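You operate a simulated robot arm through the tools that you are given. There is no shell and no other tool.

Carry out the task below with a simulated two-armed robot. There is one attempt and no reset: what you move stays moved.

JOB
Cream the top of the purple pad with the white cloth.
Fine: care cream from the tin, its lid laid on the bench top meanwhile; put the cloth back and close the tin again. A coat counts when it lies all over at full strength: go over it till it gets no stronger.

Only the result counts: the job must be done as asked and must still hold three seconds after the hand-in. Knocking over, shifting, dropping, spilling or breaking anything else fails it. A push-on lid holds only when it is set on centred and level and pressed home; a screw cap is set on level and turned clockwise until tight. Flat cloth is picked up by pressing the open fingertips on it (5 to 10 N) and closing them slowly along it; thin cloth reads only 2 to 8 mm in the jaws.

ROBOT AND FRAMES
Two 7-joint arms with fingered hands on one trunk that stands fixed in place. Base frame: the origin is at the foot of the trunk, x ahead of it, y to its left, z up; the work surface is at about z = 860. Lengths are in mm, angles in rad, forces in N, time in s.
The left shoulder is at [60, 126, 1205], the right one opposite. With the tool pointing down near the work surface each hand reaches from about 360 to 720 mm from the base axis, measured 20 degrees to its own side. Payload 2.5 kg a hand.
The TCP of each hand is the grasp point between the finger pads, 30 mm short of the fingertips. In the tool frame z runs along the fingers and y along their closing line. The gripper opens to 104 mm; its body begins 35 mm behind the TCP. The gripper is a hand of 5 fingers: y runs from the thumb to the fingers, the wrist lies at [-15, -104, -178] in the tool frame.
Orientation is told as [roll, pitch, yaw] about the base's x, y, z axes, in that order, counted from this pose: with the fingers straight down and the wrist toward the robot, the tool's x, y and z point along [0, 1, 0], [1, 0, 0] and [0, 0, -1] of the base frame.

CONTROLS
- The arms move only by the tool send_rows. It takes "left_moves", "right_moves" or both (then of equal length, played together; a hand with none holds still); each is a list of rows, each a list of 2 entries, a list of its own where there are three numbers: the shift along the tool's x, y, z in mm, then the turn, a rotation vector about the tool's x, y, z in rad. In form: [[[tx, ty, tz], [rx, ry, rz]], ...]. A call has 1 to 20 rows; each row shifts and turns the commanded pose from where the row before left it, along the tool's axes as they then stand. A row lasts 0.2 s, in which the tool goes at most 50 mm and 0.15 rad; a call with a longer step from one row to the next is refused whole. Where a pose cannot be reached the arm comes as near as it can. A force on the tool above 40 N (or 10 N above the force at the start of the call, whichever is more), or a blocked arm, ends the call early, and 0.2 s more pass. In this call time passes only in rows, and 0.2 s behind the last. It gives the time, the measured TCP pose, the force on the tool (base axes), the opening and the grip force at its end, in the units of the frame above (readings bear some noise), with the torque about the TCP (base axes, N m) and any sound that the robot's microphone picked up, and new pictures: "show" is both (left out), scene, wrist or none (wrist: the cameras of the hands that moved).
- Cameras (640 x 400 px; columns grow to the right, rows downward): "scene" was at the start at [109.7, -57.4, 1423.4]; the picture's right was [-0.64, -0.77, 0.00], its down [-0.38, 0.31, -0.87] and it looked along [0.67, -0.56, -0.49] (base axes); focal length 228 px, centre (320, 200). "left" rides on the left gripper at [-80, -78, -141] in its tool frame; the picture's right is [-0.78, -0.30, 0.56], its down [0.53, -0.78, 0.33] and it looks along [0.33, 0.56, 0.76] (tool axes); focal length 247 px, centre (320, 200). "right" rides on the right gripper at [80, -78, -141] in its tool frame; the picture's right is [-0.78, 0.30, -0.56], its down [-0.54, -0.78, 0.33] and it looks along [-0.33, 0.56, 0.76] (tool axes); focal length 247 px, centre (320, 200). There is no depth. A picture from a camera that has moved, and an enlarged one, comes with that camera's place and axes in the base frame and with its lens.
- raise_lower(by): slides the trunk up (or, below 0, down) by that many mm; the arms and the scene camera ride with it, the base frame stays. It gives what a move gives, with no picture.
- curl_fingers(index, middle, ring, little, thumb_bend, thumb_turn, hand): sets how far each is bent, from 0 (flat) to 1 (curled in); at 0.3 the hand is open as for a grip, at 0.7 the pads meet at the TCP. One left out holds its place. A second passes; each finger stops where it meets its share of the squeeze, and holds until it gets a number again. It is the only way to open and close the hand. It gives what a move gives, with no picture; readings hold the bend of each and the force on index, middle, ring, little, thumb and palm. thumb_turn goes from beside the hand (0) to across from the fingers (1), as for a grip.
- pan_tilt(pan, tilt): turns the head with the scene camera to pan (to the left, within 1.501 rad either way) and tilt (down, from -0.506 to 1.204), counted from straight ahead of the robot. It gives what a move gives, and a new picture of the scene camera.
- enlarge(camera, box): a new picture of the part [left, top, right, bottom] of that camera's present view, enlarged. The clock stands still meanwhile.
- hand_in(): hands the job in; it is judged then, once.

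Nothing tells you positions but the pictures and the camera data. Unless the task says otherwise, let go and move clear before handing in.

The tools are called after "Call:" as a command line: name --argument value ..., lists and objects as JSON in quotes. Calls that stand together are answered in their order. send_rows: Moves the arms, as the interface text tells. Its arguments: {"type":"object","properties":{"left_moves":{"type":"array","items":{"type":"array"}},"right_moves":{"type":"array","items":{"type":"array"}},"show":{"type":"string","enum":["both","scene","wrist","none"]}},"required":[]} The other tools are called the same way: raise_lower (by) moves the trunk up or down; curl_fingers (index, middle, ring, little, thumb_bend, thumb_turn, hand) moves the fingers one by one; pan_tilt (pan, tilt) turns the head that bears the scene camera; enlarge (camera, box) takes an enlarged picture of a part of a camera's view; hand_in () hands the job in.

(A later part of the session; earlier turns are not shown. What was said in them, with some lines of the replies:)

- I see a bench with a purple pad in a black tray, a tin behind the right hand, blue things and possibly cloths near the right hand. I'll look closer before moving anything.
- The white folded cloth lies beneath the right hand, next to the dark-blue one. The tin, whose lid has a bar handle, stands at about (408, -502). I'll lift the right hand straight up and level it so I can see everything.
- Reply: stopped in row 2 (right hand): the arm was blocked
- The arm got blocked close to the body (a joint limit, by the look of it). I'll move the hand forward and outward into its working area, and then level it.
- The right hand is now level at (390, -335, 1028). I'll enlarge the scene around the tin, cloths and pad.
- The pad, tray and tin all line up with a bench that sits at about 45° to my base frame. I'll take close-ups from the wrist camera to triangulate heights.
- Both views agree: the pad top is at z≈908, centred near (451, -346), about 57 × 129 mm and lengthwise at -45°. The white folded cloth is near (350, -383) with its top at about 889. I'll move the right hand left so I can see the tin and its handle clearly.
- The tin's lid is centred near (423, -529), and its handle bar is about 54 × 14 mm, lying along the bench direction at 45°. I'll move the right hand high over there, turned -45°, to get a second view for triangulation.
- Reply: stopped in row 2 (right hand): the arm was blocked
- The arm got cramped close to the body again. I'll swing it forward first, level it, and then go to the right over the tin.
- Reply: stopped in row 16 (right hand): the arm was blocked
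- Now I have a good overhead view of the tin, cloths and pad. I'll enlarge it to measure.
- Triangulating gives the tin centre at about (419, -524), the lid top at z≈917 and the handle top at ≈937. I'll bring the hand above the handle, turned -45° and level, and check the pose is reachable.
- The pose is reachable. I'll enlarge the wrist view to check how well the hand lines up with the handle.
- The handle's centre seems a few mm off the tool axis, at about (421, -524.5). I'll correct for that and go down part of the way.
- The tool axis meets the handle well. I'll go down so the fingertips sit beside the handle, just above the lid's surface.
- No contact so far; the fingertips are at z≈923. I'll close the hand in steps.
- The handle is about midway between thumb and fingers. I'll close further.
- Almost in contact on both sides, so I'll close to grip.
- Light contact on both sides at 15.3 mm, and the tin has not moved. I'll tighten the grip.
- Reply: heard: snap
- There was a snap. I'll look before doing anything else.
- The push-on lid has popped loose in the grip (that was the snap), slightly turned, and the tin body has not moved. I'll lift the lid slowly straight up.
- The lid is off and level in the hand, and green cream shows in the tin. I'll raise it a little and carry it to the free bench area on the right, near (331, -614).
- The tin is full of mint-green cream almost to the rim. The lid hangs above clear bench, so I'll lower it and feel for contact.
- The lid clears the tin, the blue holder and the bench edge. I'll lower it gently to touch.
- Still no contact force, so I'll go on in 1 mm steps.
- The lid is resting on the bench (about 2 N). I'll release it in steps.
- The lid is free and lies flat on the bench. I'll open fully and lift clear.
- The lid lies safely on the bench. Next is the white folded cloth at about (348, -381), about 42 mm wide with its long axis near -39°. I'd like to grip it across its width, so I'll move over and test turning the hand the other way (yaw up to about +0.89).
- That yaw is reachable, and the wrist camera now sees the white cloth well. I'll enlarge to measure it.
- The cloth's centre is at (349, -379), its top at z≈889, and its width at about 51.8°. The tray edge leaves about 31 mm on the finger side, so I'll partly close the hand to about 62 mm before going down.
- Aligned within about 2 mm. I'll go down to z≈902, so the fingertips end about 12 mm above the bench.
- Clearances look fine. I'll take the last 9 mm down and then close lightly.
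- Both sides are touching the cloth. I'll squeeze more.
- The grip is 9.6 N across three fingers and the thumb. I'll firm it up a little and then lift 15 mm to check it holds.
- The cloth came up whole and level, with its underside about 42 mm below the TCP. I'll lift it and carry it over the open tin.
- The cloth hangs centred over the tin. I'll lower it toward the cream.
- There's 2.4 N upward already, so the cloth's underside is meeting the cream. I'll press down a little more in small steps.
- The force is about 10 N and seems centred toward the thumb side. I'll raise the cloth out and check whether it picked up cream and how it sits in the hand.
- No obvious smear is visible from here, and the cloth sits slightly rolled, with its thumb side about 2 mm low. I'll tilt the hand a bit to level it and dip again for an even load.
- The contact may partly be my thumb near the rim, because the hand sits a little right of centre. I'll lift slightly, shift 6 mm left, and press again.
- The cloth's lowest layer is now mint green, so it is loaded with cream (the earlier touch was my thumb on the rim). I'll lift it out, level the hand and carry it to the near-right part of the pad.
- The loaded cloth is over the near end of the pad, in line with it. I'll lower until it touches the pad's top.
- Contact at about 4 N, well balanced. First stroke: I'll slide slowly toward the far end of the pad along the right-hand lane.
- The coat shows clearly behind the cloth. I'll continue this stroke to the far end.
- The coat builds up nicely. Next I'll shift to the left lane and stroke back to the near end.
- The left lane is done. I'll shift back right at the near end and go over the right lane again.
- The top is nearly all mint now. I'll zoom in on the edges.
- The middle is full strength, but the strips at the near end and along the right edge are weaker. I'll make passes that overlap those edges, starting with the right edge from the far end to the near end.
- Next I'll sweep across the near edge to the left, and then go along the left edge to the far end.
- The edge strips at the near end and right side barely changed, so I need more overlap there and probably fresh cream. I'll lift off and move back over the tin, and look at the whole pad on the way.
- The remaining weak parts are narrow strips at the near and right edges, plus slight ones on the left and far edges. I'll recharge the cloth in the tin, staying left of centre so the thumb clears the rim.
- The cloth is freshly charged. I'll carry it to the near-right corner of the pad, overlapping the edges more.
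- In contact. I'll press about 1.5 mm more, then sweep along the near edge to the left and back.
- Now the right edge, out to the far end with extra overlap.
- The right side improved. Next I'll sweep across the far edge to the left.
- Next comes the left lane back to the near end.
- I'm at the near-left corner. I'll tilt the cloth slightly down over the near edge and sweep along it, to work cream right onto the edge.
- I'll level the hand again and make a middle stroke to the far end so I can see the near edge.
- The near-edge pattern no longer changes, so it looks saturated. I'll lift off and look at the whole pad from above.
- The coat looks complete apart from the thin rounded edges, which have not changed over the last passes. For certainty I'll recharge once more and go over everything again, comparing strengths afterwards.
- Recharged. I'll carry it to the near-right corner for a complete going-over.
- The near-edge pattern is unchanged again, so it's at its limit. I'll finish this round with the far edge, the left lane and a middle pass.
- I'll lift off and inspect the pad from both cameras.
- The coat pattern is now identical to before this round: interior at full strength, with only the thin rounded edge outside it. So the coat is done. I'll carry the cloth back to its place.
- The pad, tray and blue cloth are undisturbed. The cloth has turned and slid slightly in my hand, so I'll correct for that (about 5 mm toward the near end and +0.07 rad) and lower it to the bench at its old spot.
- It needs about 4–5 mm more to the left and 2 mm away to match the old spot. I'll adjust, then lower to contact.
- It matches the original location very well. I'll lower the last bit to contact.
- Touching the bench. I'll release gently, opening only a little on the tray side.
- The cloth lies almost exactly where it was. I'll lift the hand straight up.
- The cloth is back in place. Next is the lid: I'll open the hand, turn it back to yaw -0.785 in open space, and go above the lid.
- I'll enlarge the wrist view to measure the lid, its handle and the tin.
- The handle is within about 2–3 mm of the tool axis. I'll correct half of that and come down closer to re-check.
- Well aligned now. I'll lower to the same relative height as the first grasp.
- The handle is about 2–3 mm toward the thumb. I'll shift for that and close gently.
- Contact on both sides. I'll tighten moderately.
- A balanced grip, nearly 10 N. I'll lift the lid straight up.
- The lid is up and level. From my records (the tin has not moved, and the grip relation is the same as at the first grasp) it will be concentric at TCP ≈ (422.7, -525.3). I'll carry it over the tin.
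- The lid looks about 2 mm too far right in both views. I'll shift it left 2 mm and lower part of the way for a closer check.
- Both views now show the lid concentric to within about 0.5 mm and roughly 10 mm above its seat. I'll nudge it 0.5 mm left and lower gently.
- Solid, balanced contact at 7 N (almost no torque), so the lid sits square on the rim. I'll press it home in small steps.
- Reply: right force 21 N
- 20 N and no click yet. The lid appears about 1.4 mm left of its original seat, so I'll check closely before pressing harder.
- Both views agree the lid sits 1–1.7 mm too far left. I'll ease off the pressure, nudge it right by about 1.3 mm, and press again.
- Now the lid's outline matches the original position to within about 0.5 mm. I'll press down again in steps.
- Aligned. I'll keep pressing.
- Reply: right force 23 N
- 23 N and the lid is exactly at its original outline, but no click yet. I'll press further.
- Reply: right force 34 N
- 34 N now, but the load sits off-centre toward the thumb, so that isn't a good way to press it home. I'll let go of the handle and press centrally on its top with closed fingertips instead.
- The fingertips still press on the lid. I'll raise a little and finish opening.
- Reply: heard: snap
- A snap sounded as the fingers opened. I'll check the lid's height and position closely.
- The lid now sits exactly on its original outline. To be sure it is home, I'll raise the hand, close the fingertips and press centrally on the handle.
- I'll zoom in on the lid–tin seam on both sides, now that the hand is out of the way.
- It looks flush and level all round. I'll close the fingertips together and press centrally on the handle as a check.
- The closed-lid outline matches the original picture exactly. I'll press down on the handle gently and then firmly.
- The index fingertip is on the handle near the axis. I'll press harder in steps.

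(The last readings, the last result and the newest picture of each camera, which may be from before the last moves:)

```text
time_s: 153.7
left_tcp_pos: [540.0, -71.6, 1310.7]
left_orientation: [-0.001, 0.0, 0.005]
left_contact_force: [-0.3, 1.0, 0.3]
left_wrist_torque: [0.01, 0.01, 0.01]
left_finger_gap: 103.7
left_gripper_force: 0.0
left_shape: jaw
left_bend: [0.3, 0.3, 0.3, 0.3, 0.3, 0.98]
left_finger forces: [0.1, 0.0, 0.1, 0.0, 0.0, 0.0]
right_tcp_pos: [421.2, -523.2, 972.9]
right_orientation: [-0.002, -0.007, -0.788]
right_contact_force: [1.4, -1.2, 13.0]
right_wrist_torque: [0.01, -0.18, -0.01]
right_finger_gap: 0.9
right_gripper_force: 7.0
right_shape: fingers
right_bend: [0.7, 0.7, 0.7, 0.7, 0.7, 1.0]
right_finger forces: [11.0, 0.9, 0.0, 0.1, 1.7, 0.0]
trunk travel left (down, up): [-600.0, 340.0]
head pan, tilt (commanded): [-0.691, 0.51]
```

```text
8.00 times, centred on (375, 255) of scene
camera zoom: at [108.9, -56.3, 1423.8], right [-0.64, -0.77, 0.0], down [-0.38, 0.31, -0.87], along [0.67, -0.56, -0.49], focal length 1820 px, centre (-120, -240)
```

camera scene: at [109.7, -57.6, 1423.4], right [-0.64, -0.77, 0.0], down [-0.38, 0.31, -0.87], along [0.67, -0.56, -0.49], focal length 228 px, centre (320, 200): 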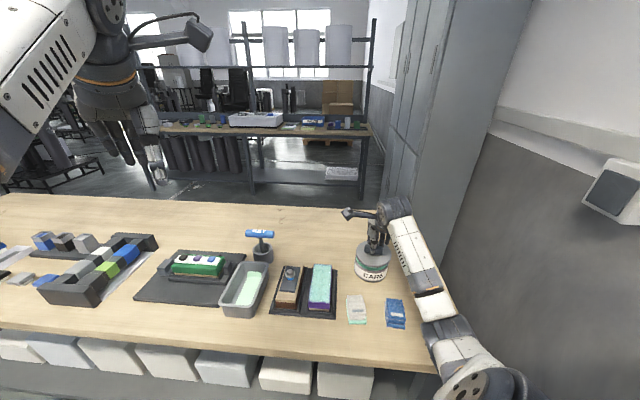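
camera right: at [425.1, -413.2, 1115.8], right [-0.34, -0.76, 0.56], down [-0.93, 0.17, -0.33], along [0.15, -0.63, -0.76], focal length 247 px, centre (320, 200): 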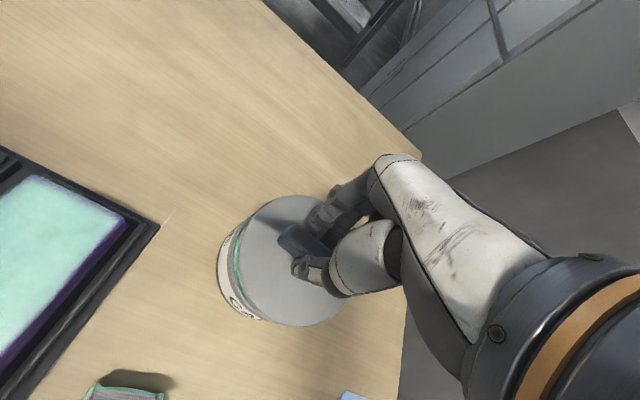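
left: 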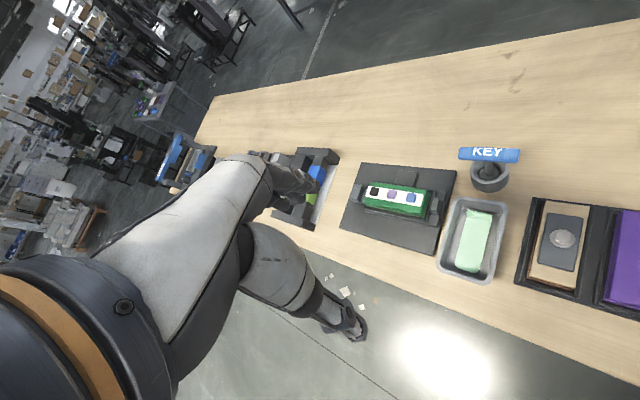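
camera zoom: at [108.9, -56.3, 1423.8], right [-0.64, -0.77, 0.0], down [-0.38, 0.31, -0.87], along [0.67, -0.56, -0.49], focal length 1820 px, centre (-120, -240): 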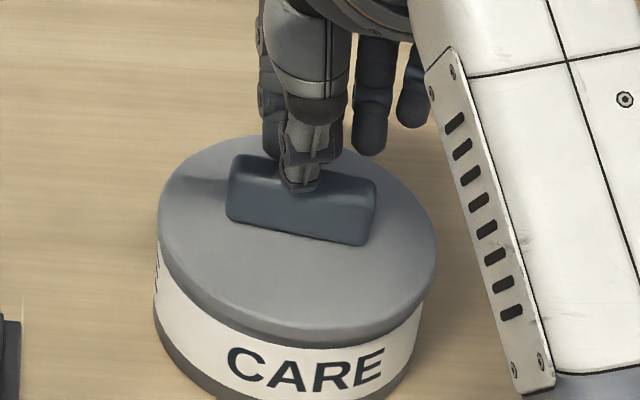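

Call:
send_rows --right_moves '[[[0, 0, 1.5], [0, 0, 0]], [[0, 0, 1.5], [0, 0, 0]]]' --show "none"

Call:
enlarge --camera "scene" --box '[345, 230, 405, 280]'

```text
time_s: 154.3
left_tcp_pos: [539.2, -70.9, 1311.0]
left_orientation: [-0.002, 0.0, 0.005]
left_contact_force: [-1.2, -0.2, 1.1]
left_wrist_torque: [-0.02, 0.0, -0.02]
left_finger_gap: 103.8
left_gripper_force: 0.0
left_shape: jaw
left_bend: [0.3, 0.3, 0.3, 0.3, 0.3, 0.98]
left_finger forces: [0.1, 0.1, 0.0, 0.1, 0.0, 0.0]
right_tcp_pos: [420.6, -522.4, 973.2]
right_orientation: [-0.002, -0.013, -0.785]
right_contact_force: [2.2, -2.0, 28.1]
right_wrist_torque: [-0.03, -0.2, -0.04]
right_finger_gap: 1.4
right_gripper_force: 14.2
right_shape: fingers
right_bend: [0.7, 0.7, 0.7, 0.7, 0.7, 1.0]
right_finger forces: [18.0, 1.8, 0.0, 0.0, 9.1, 0.0]
trunk travel left (down, up): [-600.0, 340.0]
head pan, tilt (commanded): [-0.691, 0.51]
```

```text
8.00 times, centred on (375, 255) of scene
camera zoom: at [107.7, -54.9, 1424.1], right [-0.64, -0.77, 0.0], down [-0.37, 0.31, -0.87], along [0.67, -0.56, -0.49], focal length 1820 px, centre (-120, -240)
```

zoom: 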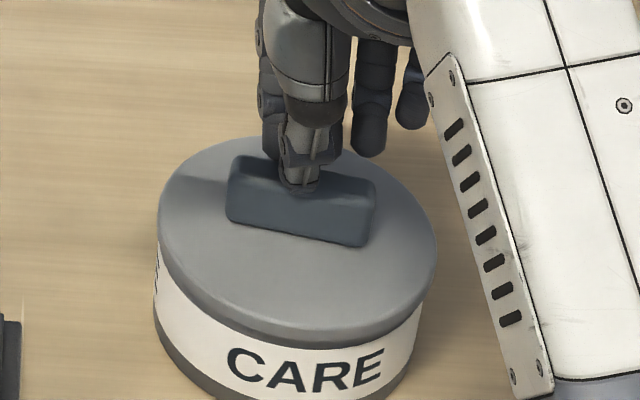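

28 N, nearly central, and the lid does not move, so it is seated. One more push, to about 36 N.

Call:
send_rows --right_moves '[[[0, 0, 1], [0, 0, 0]], [[0, 0, 0.8], [0, 0, 0]]]' --show "none"

```text
time_s: 154.9
left_tcp_pos: [539.5, -70.7, 1310.6]
left_orientation: [-0.004, -0.002, 0.004]
left_contact_force: [0.2, -0.3, -0.2]
left_wrist_torque: [0.03, 0.0, 0.03]
left_finger_gap: 103.8
left_gripper_force: 0.0
left_shape: jaw
left_bend: [0.3, 0.3, 0.3, 0.3, 0.3, 0.98]
left_finger forces: [0.0, 0.0, 0.0, 0.1, 0.0, 0.1]
right_tcp_pos: [421.3, -522.7, 972.8]
right_orientation: [-0.004, -0.019, -0.785]
right_contact_force: [-1.0, -1.6, 33.5]
right_wrist_torque: [0.05, -0.07, -0.08]
right_finger_gap: 1.0
right_gripper_force: 17.1
right_shape: fingers
right_bend: [0.7, 0.7, 0.7, 0.7, 0.7, 1.0]
right_finger forces: [17.6, 1.4, 0.0, 0.0, 15.2, 0.0]
trunk travel left (down, up): [-600.0, 340.0]
head pan, tilt (commanded): [-0.691, 0.51]
```

33 N, dead centre, with no further click and no movement: everything points to the lid having latched with that snap. I'll back off and do a very gentle pull check on the handle.

Call:
send_rows --right_moves '[[[0, 0, -4], [0, 0, 0]], [[0, 0, -6], [0, 0, 0]], [[0, 0, -15], [0, 0, 0]]]' --show "none"

Call:
curl_fingers --hand "right" --index 0.5 --middle 0.5 --ring 0.5 --little 0.5 --thumb_bend 0.5

Call:
enlarge --camera "scene" --box '[340, 220, 410, 290]'

Call:
enlarge --camera "right" --box '[200, 160, 400, 360]'

```text
time_s: 155.7
left_tcp_pos: [541.3, -73.1, 1308.3]
left_orientation: [-0.001, 0.003, 0.005]
left_contact_force: [0.6, -0.3, -0.4]
left_wrist_torque: [0.01, 0.0, -0.01]
left_finger_gap: 104.1
left_gripper_force: 0.1
left_shape: jaw
left_bend: [0.3, 0.3, 0.3, 0.3, 0.3, 0.98]
left_finger forces: [0.1, 0.0, 0.0, 0.0, 0.0, 0.0]
right_tcp_pos: [418.6, -521.6, 986.0]
right_orientation: [-0.005, 0.01, -0.784]
right_contact_force: [-0.2, 0.1, 0.0]
right_wrist_torque: [-0.02, 0.0, 0.01]
right_finger_gap: 1.3
right_gripper_force: 0.0
right_shape: fingers
right_bend: [0.7, 0.7, 0.7, 0.7, 0.7, 1.0]
right_finger forces: [0.0, 0.0, 0.0, 0.0, 0.1, 0.1]
trunk travel left (down, up): [-600.0, 340.0]
head pan, tilt (commanded): [-0.691, 0.51]
```

```text
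time_s: 156.7
left_tcp_pos: [541.1, -72.6, 1310.7]
left_orientation: [-0.001, 0.002, 0.004]
left_contact_force: [0.0, -0.1, 0.4]
left_wrist_torque: [0.02, -0.04, 0.03]
left_finger_gap: 103.6
left_gripper_force: 0.1
left_shape: jaw
left_bend: [0.3, 0.3, 0.3, 0.3, 0.3, 0.98]
left_finger forces: [0.1, 0.0, 0.0, 0.1, 0.1, 0.1]
right_tcp_pos: [421.4, -524.1, 990.8]
right_orientation: [-0.002, 0.002, -0.786]
right_contact_force: [-0.4, 0.3, -0.3]
right_wrist_torque: [-0.01, -0.01, 0.01]
right_finger_gap: 51.4
right_gripper_force: 0.2
right_shape: fingers
right_bend: [0.5, 0.5, 0.5, 0.5, 0.5, 1.0]
right_finger forces: [0.1, 0.0, 0.0, 0.0, 0.0, 0.0]
trunk travel left (down, up): [-600.0, 340.0]
head pan, tilt (commanded): [-0.691, 0.51]
```

```text
5.71 times, centred on (375, 255) of scene
camera zoom: at [109.7, -57.4, 1423.4], right [-0.64, -0.77, 0.0], down [-0.38, 0.31, -0.87], along [0.67, -0.56, -0.49], focal length 1300 px, centre (6, -114)
```

zoom: 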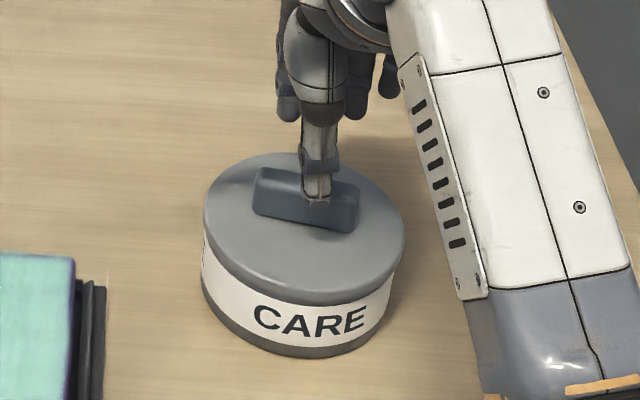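

```text
2.00 times, centred on (300, 260) of right
camera zoom: at [423.4, -410.7, 1129.5], right [-0.34, -0.76, 0.56], down [-0.93, 0.17, -0.33], along [0.15, -0.63, -0.76], focal length 494 px, centre (360, 80)
```

zoom: 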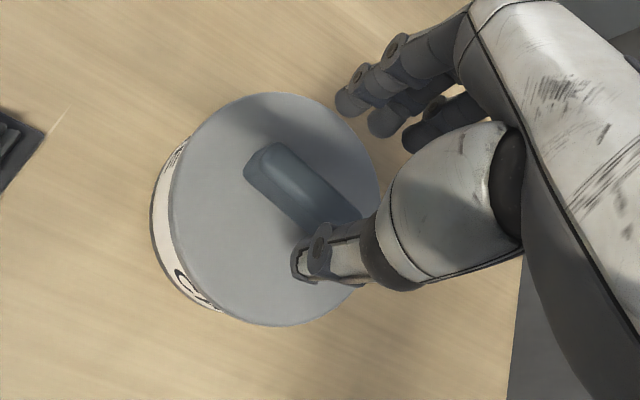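

The lid looks unchanged and flush. For the gentle pull check I'll lower around the handle, fingertips clear of the lid.

Call:
send_rows --right_moves '[[[0, 0, 14], [0, 0, 0]], [[0, 0, 12], [0, 0, 0]], [[0, 0, 6], [0, 0, 0]]]' --show "none"

Call:
curl_fingers --hand "right" --index 0.62 --middle 0.62 --ring 0.62 --little 0.62 --thumb_bend 0.62

Call:
enlarge --camera "right" --box '[200, 160, 400, 360]'

```text
time_s: 157.5
left_tcp_pos: [542.5, -72.1, 1309.9]
left_orientation: [-0.001, 0.001, 0.004]
left_contact_force: [0.4, -0.1, 0.7]
left_wrist_torque: [0.0, 0.0, 0.02]
left_finger_gap: 103.9
left_gripper_force: 0.1
left_shape: jaw
left_bend: [0.3, 0.3, 0.3, 0.3, 0.3, 0.98]
left_finger forces: [0.1, 0.0, 0.0, 0.1, 0.1, 0.0]
right_tcp_pos: [421.3, -523.5, 957.2]
right_orientation: [-0.004, 0.001, -0.785]
right_contact_force: [0.1, 0.0, 0.0]
right_wrist_torque: [0.0, 0.01, -0.01]
right_finger_gap: 51.6
right_gripper_force: 0.2
right_shape: fingers
right_bend: [0.5, 0.5, 0.5, 0.5, 0.5, 1.0]
right_finger forces: [0.1, 0.1, 0.0, 0.0, 0.0, 0.1]
trunk travel left (down, up): [-600.0, 340.0]
head pan, tilt (commanded): [-0.691, 0.51]
```

```text
time_s: 158.5
left_tcp_pos: [541.8, -72.9, 1309.5]
left_orientation: [-0.001, 0.002, 0.004]
left_contact_force: [-0.2, -0.1, 0.1]
left_wrist_torque: [-0.01, -0.02, -0.02]
left_finger_gap: 103.7
left_gripper_force: 0.0
left_shape: jaw
left_bend: [0.3, 0.3, 0.3, 0.3, 0.3, 0.98]
left_finger forces: [0.1, 0.0, 0.1, 0.0, 0.1, 0.1]
right_tcp_pos: [420.5, -523.5, 957.5]
right_orientation: [-0.003, 0.002, -0.785]
right_contact_force: [0.3, -0.4, -0.2]
right_wrist_torque: [0.02, -0.02, 0.0]
right_finger_gap: 21.2
right_gripper_force: 0.2
right_shape: fingers
right_bend: [0.62, 0.62, 0.62, 0.62, 0.62, 1.0]
right_finger forces: [0.1, 0.0, 0.0, 0.1, 0.0, 0.0]
trunk travel left (down, up): [-600.0, 340.0]
head pan, tilt (commanded): [-0.691, 0.51]
```

```text
2.00 times, centred on (300, 260) of right
camera zoom: at [423.3, -410.7, 1097.5], right [-0.34, -0.76, 0.56], down [-0.93, 0.17, -0.33], along [0.15, -0.63, -0.76], focal length 494 px, centre (360, 80)
```

zoom: 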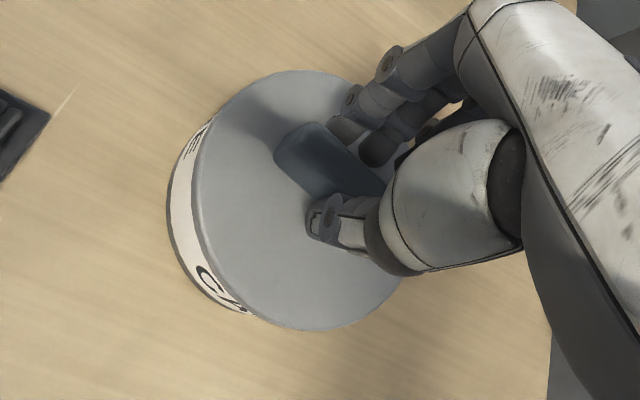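

Call:
curl_fingers --hand "right" --index 0.655 --middle 0.655 --ring 0.655 --little 0.62 --thumb_bend 0.655

```text
time_s: 159.5
left_tcp_pos: [542.1, -73.1, 1308.3]
left_orientation: [-0.001, 0.003, 0.002]
left_contact_force: [-0.5, -0.4, 0.8]
left_wrist_torque: [0.02, -0.02, 0.02]
left_finger_gap: 103.8
left_gripper_force: 0.0
left_shape: jaw
left_bend: [0.3, 0.3, 0.3, 0.3, 0.3, 0.98]
left_finger forces: [0.1, 0.1, 0.0, 0.0, 0.1, 0.0]
right_tcp_pos: [420.6, -523.9, 958.2]
right_orientation: [-0.004, -0.001, -0.786]
right_contact_force: [-0.2, 0.3, -0.4]
right_wrist_torque: [0.01, 0.01, -0.02]
right_finger_gap: 17.4
right_gripper_force: 0.8
right_shape: fingers
right_bend: [0.64, 0.65, 0.65, 0.62, 0.63, 1.0]
right_finger forces: [0.9, 0.1, 0.0, 0.1, 1.3, 0.0]
trunk travel left (down, up): [-600.0, 340.0]
head pan, tilt (commanded): [-0.691, 0.51]
```

Call:
curl_fingers --hand "right" --index 0.665 --middle 0.665 --ring 0.665 --thumb_bend 0.665

Call:
send_rows --right_moves '[[[0, 0, -1], [0, 0, 0]], [[0, 0, -1], [0, 0, 0]]]' --show "none"

Call:
enlarge --camera "scene" --box '[340, 220, 410, 290]'

```text
time_s: 160.5
left_tcp_pos: [541.6, -72.8, 1308.8]
left_orientation: [-0.002, 0.005, 0.003]
left_contact_force: [0.0, -0.6, 0.2]
left_wrist_torque: [0.03, -0.01, -0.02]
left_finger_gap: 103.9
left_gripper_force: 0.0
left_shape: jaw
left_bend: [0.3, 0.3, 0.3, 0.3, 0.3, 0.98]
left_finger forces: [0.0, 0.0, 0.0, 0.0, 0.1, 0.0]
right_tcp_pos: [421.1, -523.1, 958.1]
right_orientation: [-0.003, 0.003, -0.784]
right_contact_force: [0.5, -0.1, 0.2]
right_wrist_torque: [0.02, 0.02, -0.02]
right_finger_gap: 16.8
right_gripper_force: 1.8
right_shape: fingers
right_bend: [0.64, 0.66, 0.66, 0.62, 0.63, 1.0]
right_finger forces: [1.4, 0.1, 0.1, 0.0, 1.8, 0.0]
trunk travel left (down, up): [-600.0, 340.0]
head pan, tilt (commanded): [-0.691, 0.51]
```

```text
time_s: 161.1
left_tcp_pos: [541.5, -72.8, 1309.7]
left_orientation: [-0.001, 0.002, 0.003]
left_contact_force: [0.1, 0.1, -0.2]
left_wrist_torque: [0.02, 0.01, -0.01]
left_finger_gap: 103.9
left_gripper_force: 0.0
left_shape: jaw
left_bend: [0.3, 0.3, 0.3, 0.3, 0.3, 0.98]
left_finger forces: [0.0, 0.0, 0.0, 0.0, 0.0, 0.0]
right_tcp_pos: [420.7, -522.7, 958.6]
right_orientation: [-0.005, 0.001, -0.786]
right_contact_force: [-0.1, -0.5, -2.8]
right_wrist_torque: [0.01, 0.0, 0.0]
right_finger_gap: 17.0
right_gripper_force: 1.7
right_shape: fingers
right_bend: [0.64, 0.66, 0.66, 0.62, 0.63, 1.0]
right_finger forces: [1.5, 0.0, 0.0, 0.1, 1.6, 0.0]
trunk travel left (down, up): [-600.0, 340.0]
head pan, tilt (commanded): [-0.691, 0.51]
```

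```text
5.71 times, centred on (375, 255) of scene
camera zoom: at [109.8, -57.6, 1423.4], right [-0.64, -0.77, 0.0], down [-0.38, 0.31, -0.87], along [0.67, -0.56, -0.49], focal length 1300 px, centre (6, -114)
```

zoom: 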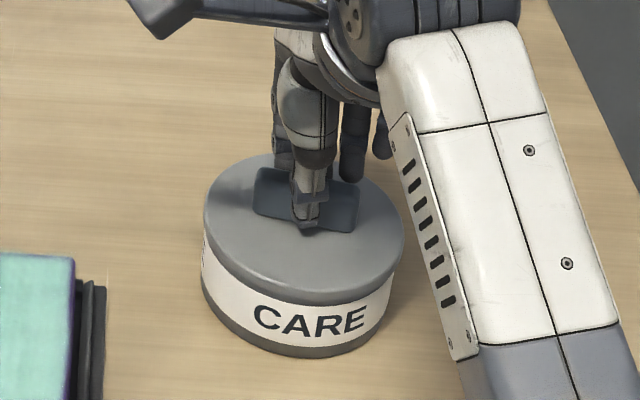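

The pull reads 2.8 N, well above the lid's weight, and the lid hasn't moved, so it is latched. I'll let go at once and move clear.

Call:
curl_fingers --hand "right" --index 0.55 --middle 0.55 --ring 0.55 --little 0.55 --thumb_bend 0.55

Call:
curl_fingers --hand "right" --index 0.4 --middle 0.4 --ring 0.4 --little 0.4 --thumb_bend 0.4

Call:
send_rows --right_moves '[[[0, 0, -10], [0, 0, 0]], [[0, 0, -15], [0, 0, 0]], [[0, 0, -25], [0, 0, 0]]]' --show "none"

Call:
enlarge --camera "scene" --box '[340, 220, 410, 290]'

```text
time_s: 162.1
left_tcp_pos: [540.9, -73.1, 1310.5]
left_orientation: [-0.003, 0.003, 0.002]
left_contact_force: [0.6, 0.1, -0.7]
left_wrist_torque: [0.02, 0.01, -0.01]
left_finger_gap: 103.6
left_gripper_force: 0.0
left_shape: jaw
left_bend: [0.3, 0.3, 0.3, 0.3, 0.3, 0.98]
left_finger forces: [0.1, 0.0, 0.0, 0.1, 0.0, 0.0]
right_tcp_pos: [420.2, -524.1, 960.5]
right_orientation: [-0.004, 0.002, -0.785]
right_contact_force: [-0.4, -0.1, 0.4]
right_wrist_torque: [-0.01, -0.01, 0.01]
right_finger_gap: 38.3
right_gripper_force: 0.1
right_shape: fingers
right_bend: [0.55, 0.55, 0.55, 0.55, 0.55, 1.0]
right_finger forces: [0.0, 0.0, 0.0, 0.1, 0.0, 0.1]
trunk travel left (down, up): [-600.0, 340.0]
head pan, tilt (commanded): [-0.691, 0.51]
```

```text
time_s: 163.1
left_tcp_pos: [540.9, -73.0, 1309.1]
left_orientation: [-0.003, 0.001, 0.003]
left_contact_force: [-0.4, -0.6, 0.0]
left_wrist_torque: [-0.02, -0.02, 0.0]
left_finger_gap: 103.6
left_gripper_force: 0.1
left_shape: jaw
left_bend: [0.3, 0.3, 0.3, 0.3, 0.3, 0.98]
left_finger forces: [0.0, 0.0, 0.0, 0.0, 0.1, 0.0]
right_tcp_pos: [421.8, -522.2, 958.3]
right_orientation: [-0.003, 0.002, -0.785]
right_contact_force: [1.1, -0.2, 0.9]
right_wrist_torque: [-0.03, 0.0, 0.03]
right_finger_gap: 77.2
right_gripper_force: 0.0
right_shape: fingers
right_bend: [0.4, 0.4, 0.4, 0.4, 0.4, 0.99]
right_finger forces: [0.0, 0.0, 0.0, 0.1, 0.0, 0.1]
trunk travel left (down, up): [-600.0, 340.0]
head pan, tilt (commanded): [-0.691, 0.51]
```

```text
time_s: 163.9
left_tcp_pos: [542.1, -72.6, 1308.4]
left_orientation: [-0.002, 0.001, 0.002]
left_contact_force: [-0.4, 0.4, 0.2]
left_wrist_torque: [0.03, 0.01, 0.01]
left_finger_gap: 103.8
left_gripper_force: 0.0
left_shape: jaw
left_bend: [0.3, 0.3, 0.3, 0.3, 0.3, 0.98]
left_finger forces: [0.0, 0.1, 0.0, 0.1, 0.0, 0.1]
right_tcp_pos: [421.0, -522.8, 1009.8]
right_orientation: [-0.005, 0.0, -0.785]
right_contact_force: [-0.3, -0.4, -0.4]
right_wrist_torque: [0.01, 0.0, -0.01]
right_finger_gap: 77.4
right_gripper_force: 0.1
right_shape: fingers
right_bend: [0.4, 0.4, 0.4, 0.4, 0.4, 0.99]
right_finger forces: [0.0, 0.1, 0.1, 0.0, 0.0, 0.0]
trunk travel left (down, up): [-600.0, 340.0]
head pan, tilt (commanded): [-0.691, 0.51]
```

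```text
5.71 times, centred on (375, 255) of scene
camera zoom: at [109.6, -57.3, 1423.4], right [-0.64, -0.77, 0.0], down [-0.38, 0.31, -0.87], along [0.67, -0.56, -0.49], focal length 1300 px, centre (6, -114)
```

zoom: 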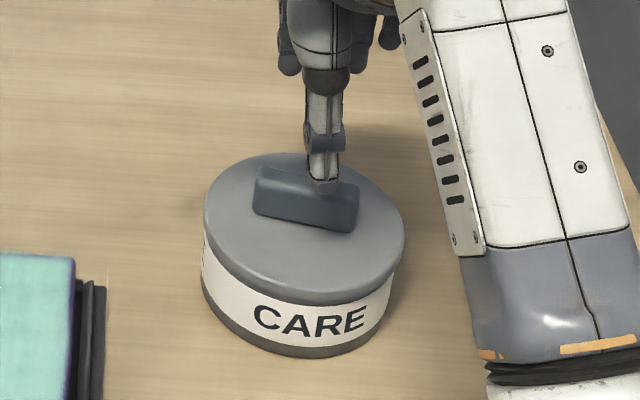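

The tin is closed and the hand is clear. I'll move over for a close, unobstructed look at the coat before handing in.

Call:
send_rows --right_moves '[[[13, -31.8, -4], [0, 0, 0]], [[13, -31.8, -4], [0, 0, 0]], [[13, -31.8, -4], [0, 0, 0]], [[13, -31.8, -4], [0, 0, 0]]]'

Call:
enlarge --camera "right" --box '[80, 80, 340, 300]'

Call:
enlarge --camera "scene" --box '[304, 260, 344, 310]'

```text
time_s: 164.9
left_tcp_pos: [540.3, -71.2, 1310.1]
left_orientation: [-0.001, 0.002, 0.004]
left_contact_force: [0.6, -0.4, 0.8]
left_wrist_torque: [-0.01, -0.06, -0.01]
left_finger_gap: 103.9
left_gripper_force: 0.1
left_shape: jaw
left_bend: [0.3, 0.3, 0.3, 0.3, 0.3, 0.98]
left_finger forces: [0.1, 0.1, 0.0, 0.0, 0.1, 0.0]
right_tcp_pos: [367.0, -396.2, 1025.5]
right_orientation: [-0.005, 0.003, -0.785]
right_contact_force: [-0.3, 0.4, -0.3]
right_wrist_torque: [-0.03, -0.02, 0.0]
right_finger_gap: 77.5
right_gripper_force: 0.0
right_shape: fingers
right_bend: [0.4, 0.4, 0.4, 0.4, 0.4, 0.99]
right_finger forces: [0.1, 0.1, 0.1, 0.0, 0.0, 0.0]
trunk travel left (down, up): [-600.0, 340.0]
head pan, tilt (commanded): [-0.691, 0.51]
camera scene: at [109.3, -57.4, 1423.5], right [-0.64, -0.77, 0.0], down [-0.38, 0.31, -0.87], along [0.67, -0.56, -0.49], focal length 228 px, centre (320, 200)
camera right: at [369.4, -283.6, 1166.0], right [-0.34, -0.76, 0.56], down [-0.93, 0.17, -0.33], along [0.15, -0.63, -0.76], focal length 247 px, centre (320, 200)
```

scene: 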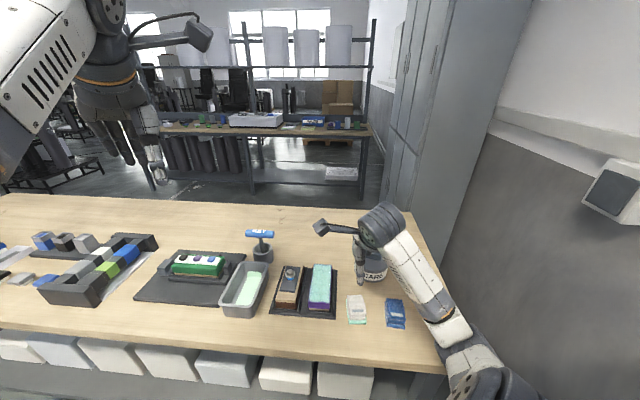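
right: 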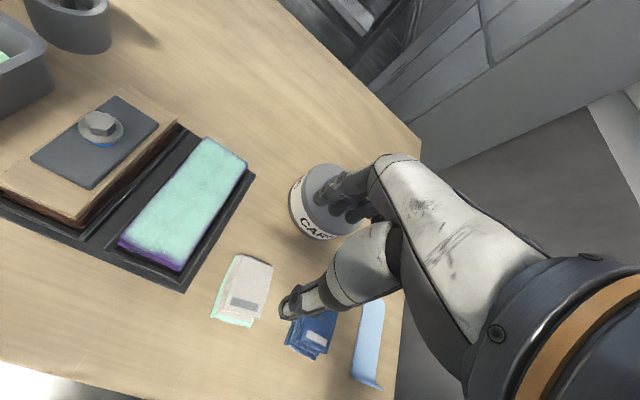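

```text
1.82 times, centred on (210, 190) of right
camera zoom: at [369.4, -283.6, 1166.0], right [-0.34, -0.76, 0.56], down [-0.93, 0.17, -0.33], along [0.15, -0.63, -0.76], focal length 449 px, centre (520, 218)
```

zoom: 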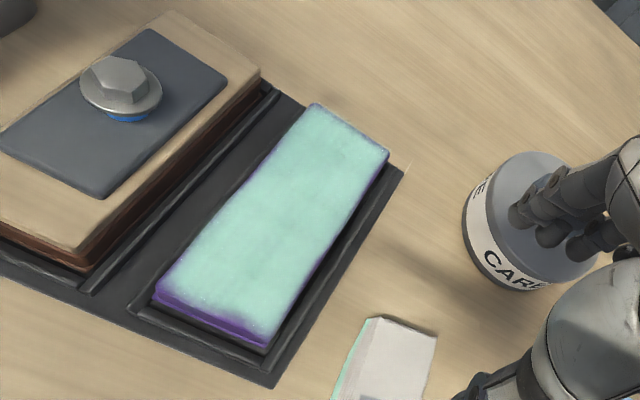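

```text
8.00 times, centred on (324, 285) of scene
camera zoom: at [109.3, -57.4, 1423.5], right [-0.64, -0.77, 0.0], down [-0.38, 0.31, -0.87], along [0.67, -0.56, -0.49], focal length 1820 px, centre (288, -480)
```

zoom: 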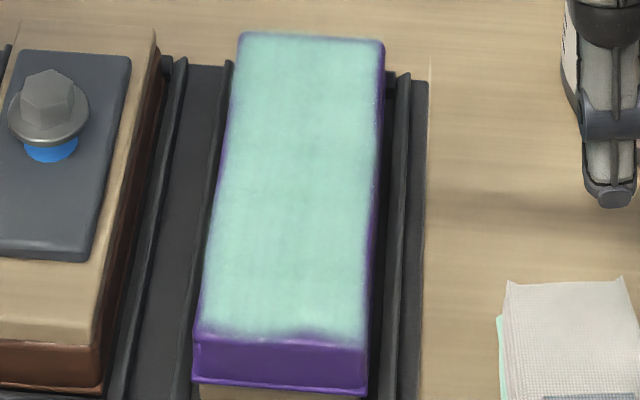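

Call:
enlarge --camera "right" --box '[110, 130, 260, 280]'

Call:
enlarge --camera "right" --box '[110, 220, 200, 280]'

Call:
enlarge --camera "right" --box '[180, 130, 260, 190]'

```text
2.67 times, centred on (185, 205) of right
camera zoom: at [369.4, -283.6, 1166.0], right [-0.34, -0.76, 0.56], down [-0.93, 0.17, -0.33], along [0.15, -0.63, -0.76], focal length 659 px, centre (680, 187)
```

zoom: 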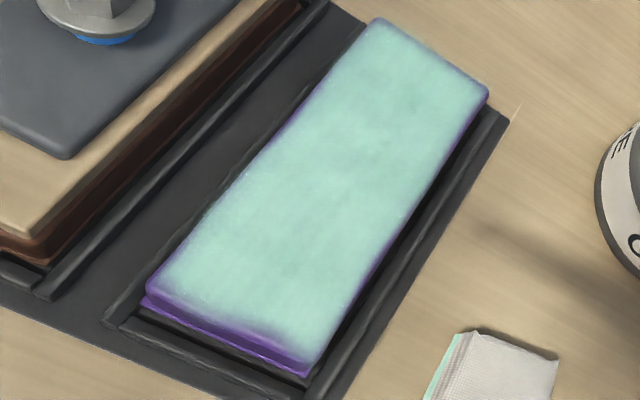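

```text
6.67 times, centred on (155, 250) of right
camera zoom: at [369.4, -283.6, 1166.0], right [-0.34, -0.76, 0.56], down [-0.93, 0.17, -0.33], along [0.15, -0.63, -0.76], focal length 1646 px, centre (1420, -133)
```

zoom: 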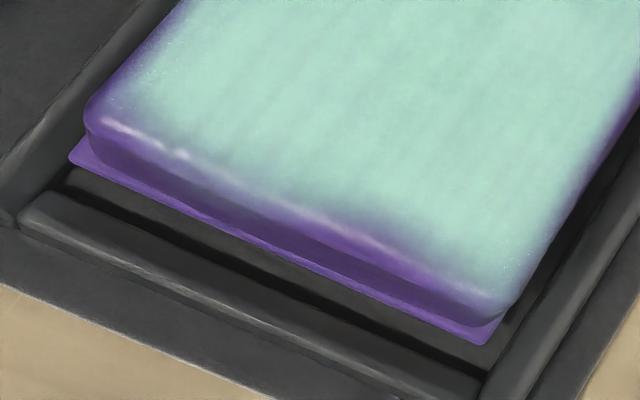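

```text
6.67 times, centred on (220, 160) of right
camera zoom: at [369.4, -283.6, 1166.0], right [-0.34, -0.76, 0.56], down [-0.93, 0.17, -0.33], along [0.15, -0.63, -0.76], focal length 1646 px, centre (987, 467)
```

zoom: 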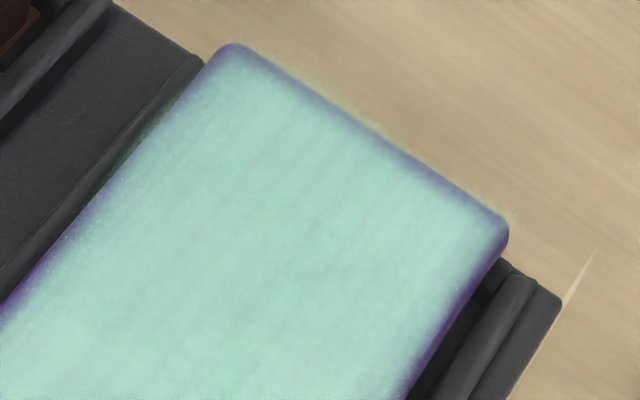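

The coat covers the whole top, with only the rounded rim fading, and nothing has changed there over several rounds. I'll raise the hand a bit more and check that the cloths, tin and holder are all in place.

Call:
send_rows --right_moves '[[[0, 0, -15], [0, 0, 0]], [[0, 0, -15], [0, 0, 0]]]' --show "scene"

Call:
enlarge --camera "scene" --box '[300, 240, 460, 340]'

Call:
enlarge --camera "right" --box '[180, 150, 420, 400]'

```text
time_s: 165.5
left_tcp_pos: [541.6, -73.0, 1309.8]
left_orientation: [-0.002, 0.001, 0.004]
left_contact_force: [-0.4, 0.7, -0.4]
left_wrist_torque: [0.03, 0.0, -0.03]
left_finger_gap: 103.7
left_gripper_force: 0.1
left_shape: jaw
left_bend: [0.3, 0.3, 0.3, 0.3, 0.3, 0.98]
left_finger forces: [0.0, 0.0, 0.1, 0.0, 0.1, 0.0]
right_tcp_pos: [367.6, -395.6, 1055.5]
right_orientation: [-0.004, 0.004, -0.785]
right_contact_force: [0.3, 0.3, -0.2]
right_wrist_torque: [-0.01, -0.02, 0.0]
right_finger_gap: 77.4
right_gripper_force: 0.0
right_shape: fingers
right_bend: [0.4, 0.4, 0.4, 0.4, 0.4, 0.99]
right_finger forces: [0.0, 0.1, 0.0, 0.1, 0.0, 0.0]
trunk travel left (down, up): [-600.0, 340.0]
head pan, tilt (commanded): [-0.691, 0.51]
camera scene: at [109.6, -57.4, 1423.4], right [-0.64, -0.77, 0.0], down [-0.38, 0.31, -0.87], along [0.67, -0.56, -0.49], focal length 228 px, centre (320, 200)
```

scene: 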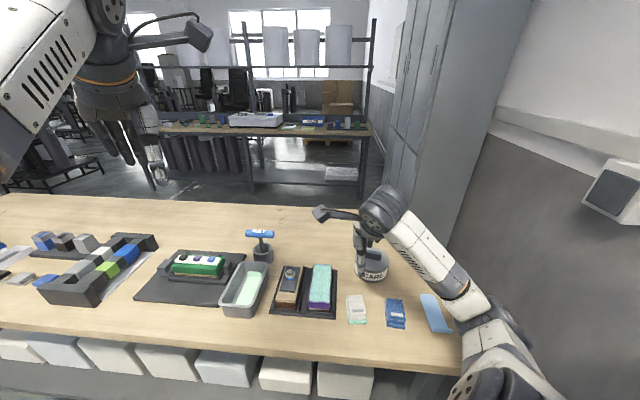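

```text
4.00 times, centred on (380, 290) of scene
camera zoom: at [109.6, -57.4, 1423.4], right [-0.64, -0.77, 0.0], down [-0.38, 0.31, -0.87], along [0.67, -0.56, -0.49], focal length 910 px, centre (80, -160)
```

zoom: 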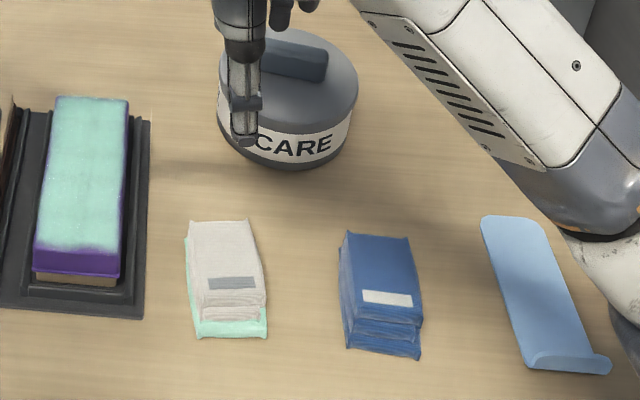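

```text
1.60 times, centred on (300, 275) of right
camera zoom: at [370.5, -283.6, 1195.1], right [-0.34, -0.76, 0.56], down [-0.93, 0.17, -0.33], along [0.15, -0.63, -0.76], focal length 395 px, centre (352, 80)
```

zoom: 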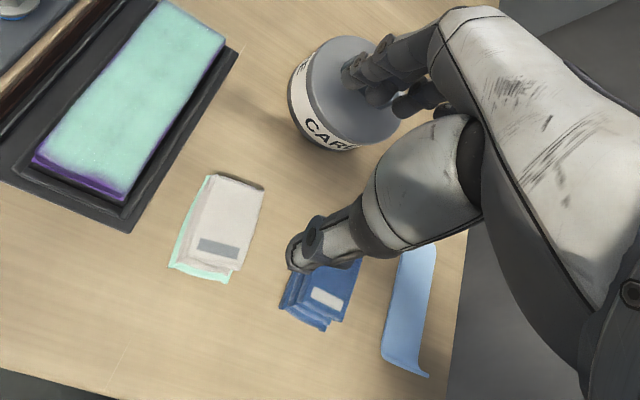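

The pad top is coated all over. The white cloth is back in its place, the tin is closed and latched, the other items are where they were, and the hand is clear. I'm handing in.

Call:
hand_in

```text
The job is handed in.
```

I've handed the job in: the top of the purple pad is creamed, the white cloth is back in its place, and the tin is closed again. No verdict came back, so what follows is from the pictures and force readings.

- **Coat:** I loaded the cloth three times and went over the pad until the pictures showed no further change. The flat top is evenly mint. A fade of about 2–5 mm remains along the rounded rim, widest at the near-left corner; the last rounds with fresh cream did not change it. I took that as the edge rounding off rather than missed area.
- **Tin:** The lid lay on the bench while I worked. Back on the tin, its outline matches the starting picture. I heard a snap as I let go of the handle, not while pressing. It then took a 33 N push and a pull of nearly 3 N without moving, so I take it as latched.
- **Cloth:** It lies within a few millimetres of where it started. Its bottom layer still carries cream and rests on the bench.
- **Touches and shifts:** While loading the cloth, the thumb pressed the tin's rim with about 10 N, but the tin did not move. The pad shifted about 1 mm in its tray during wiping. I saw nothing else moved, spilled or knocked over.
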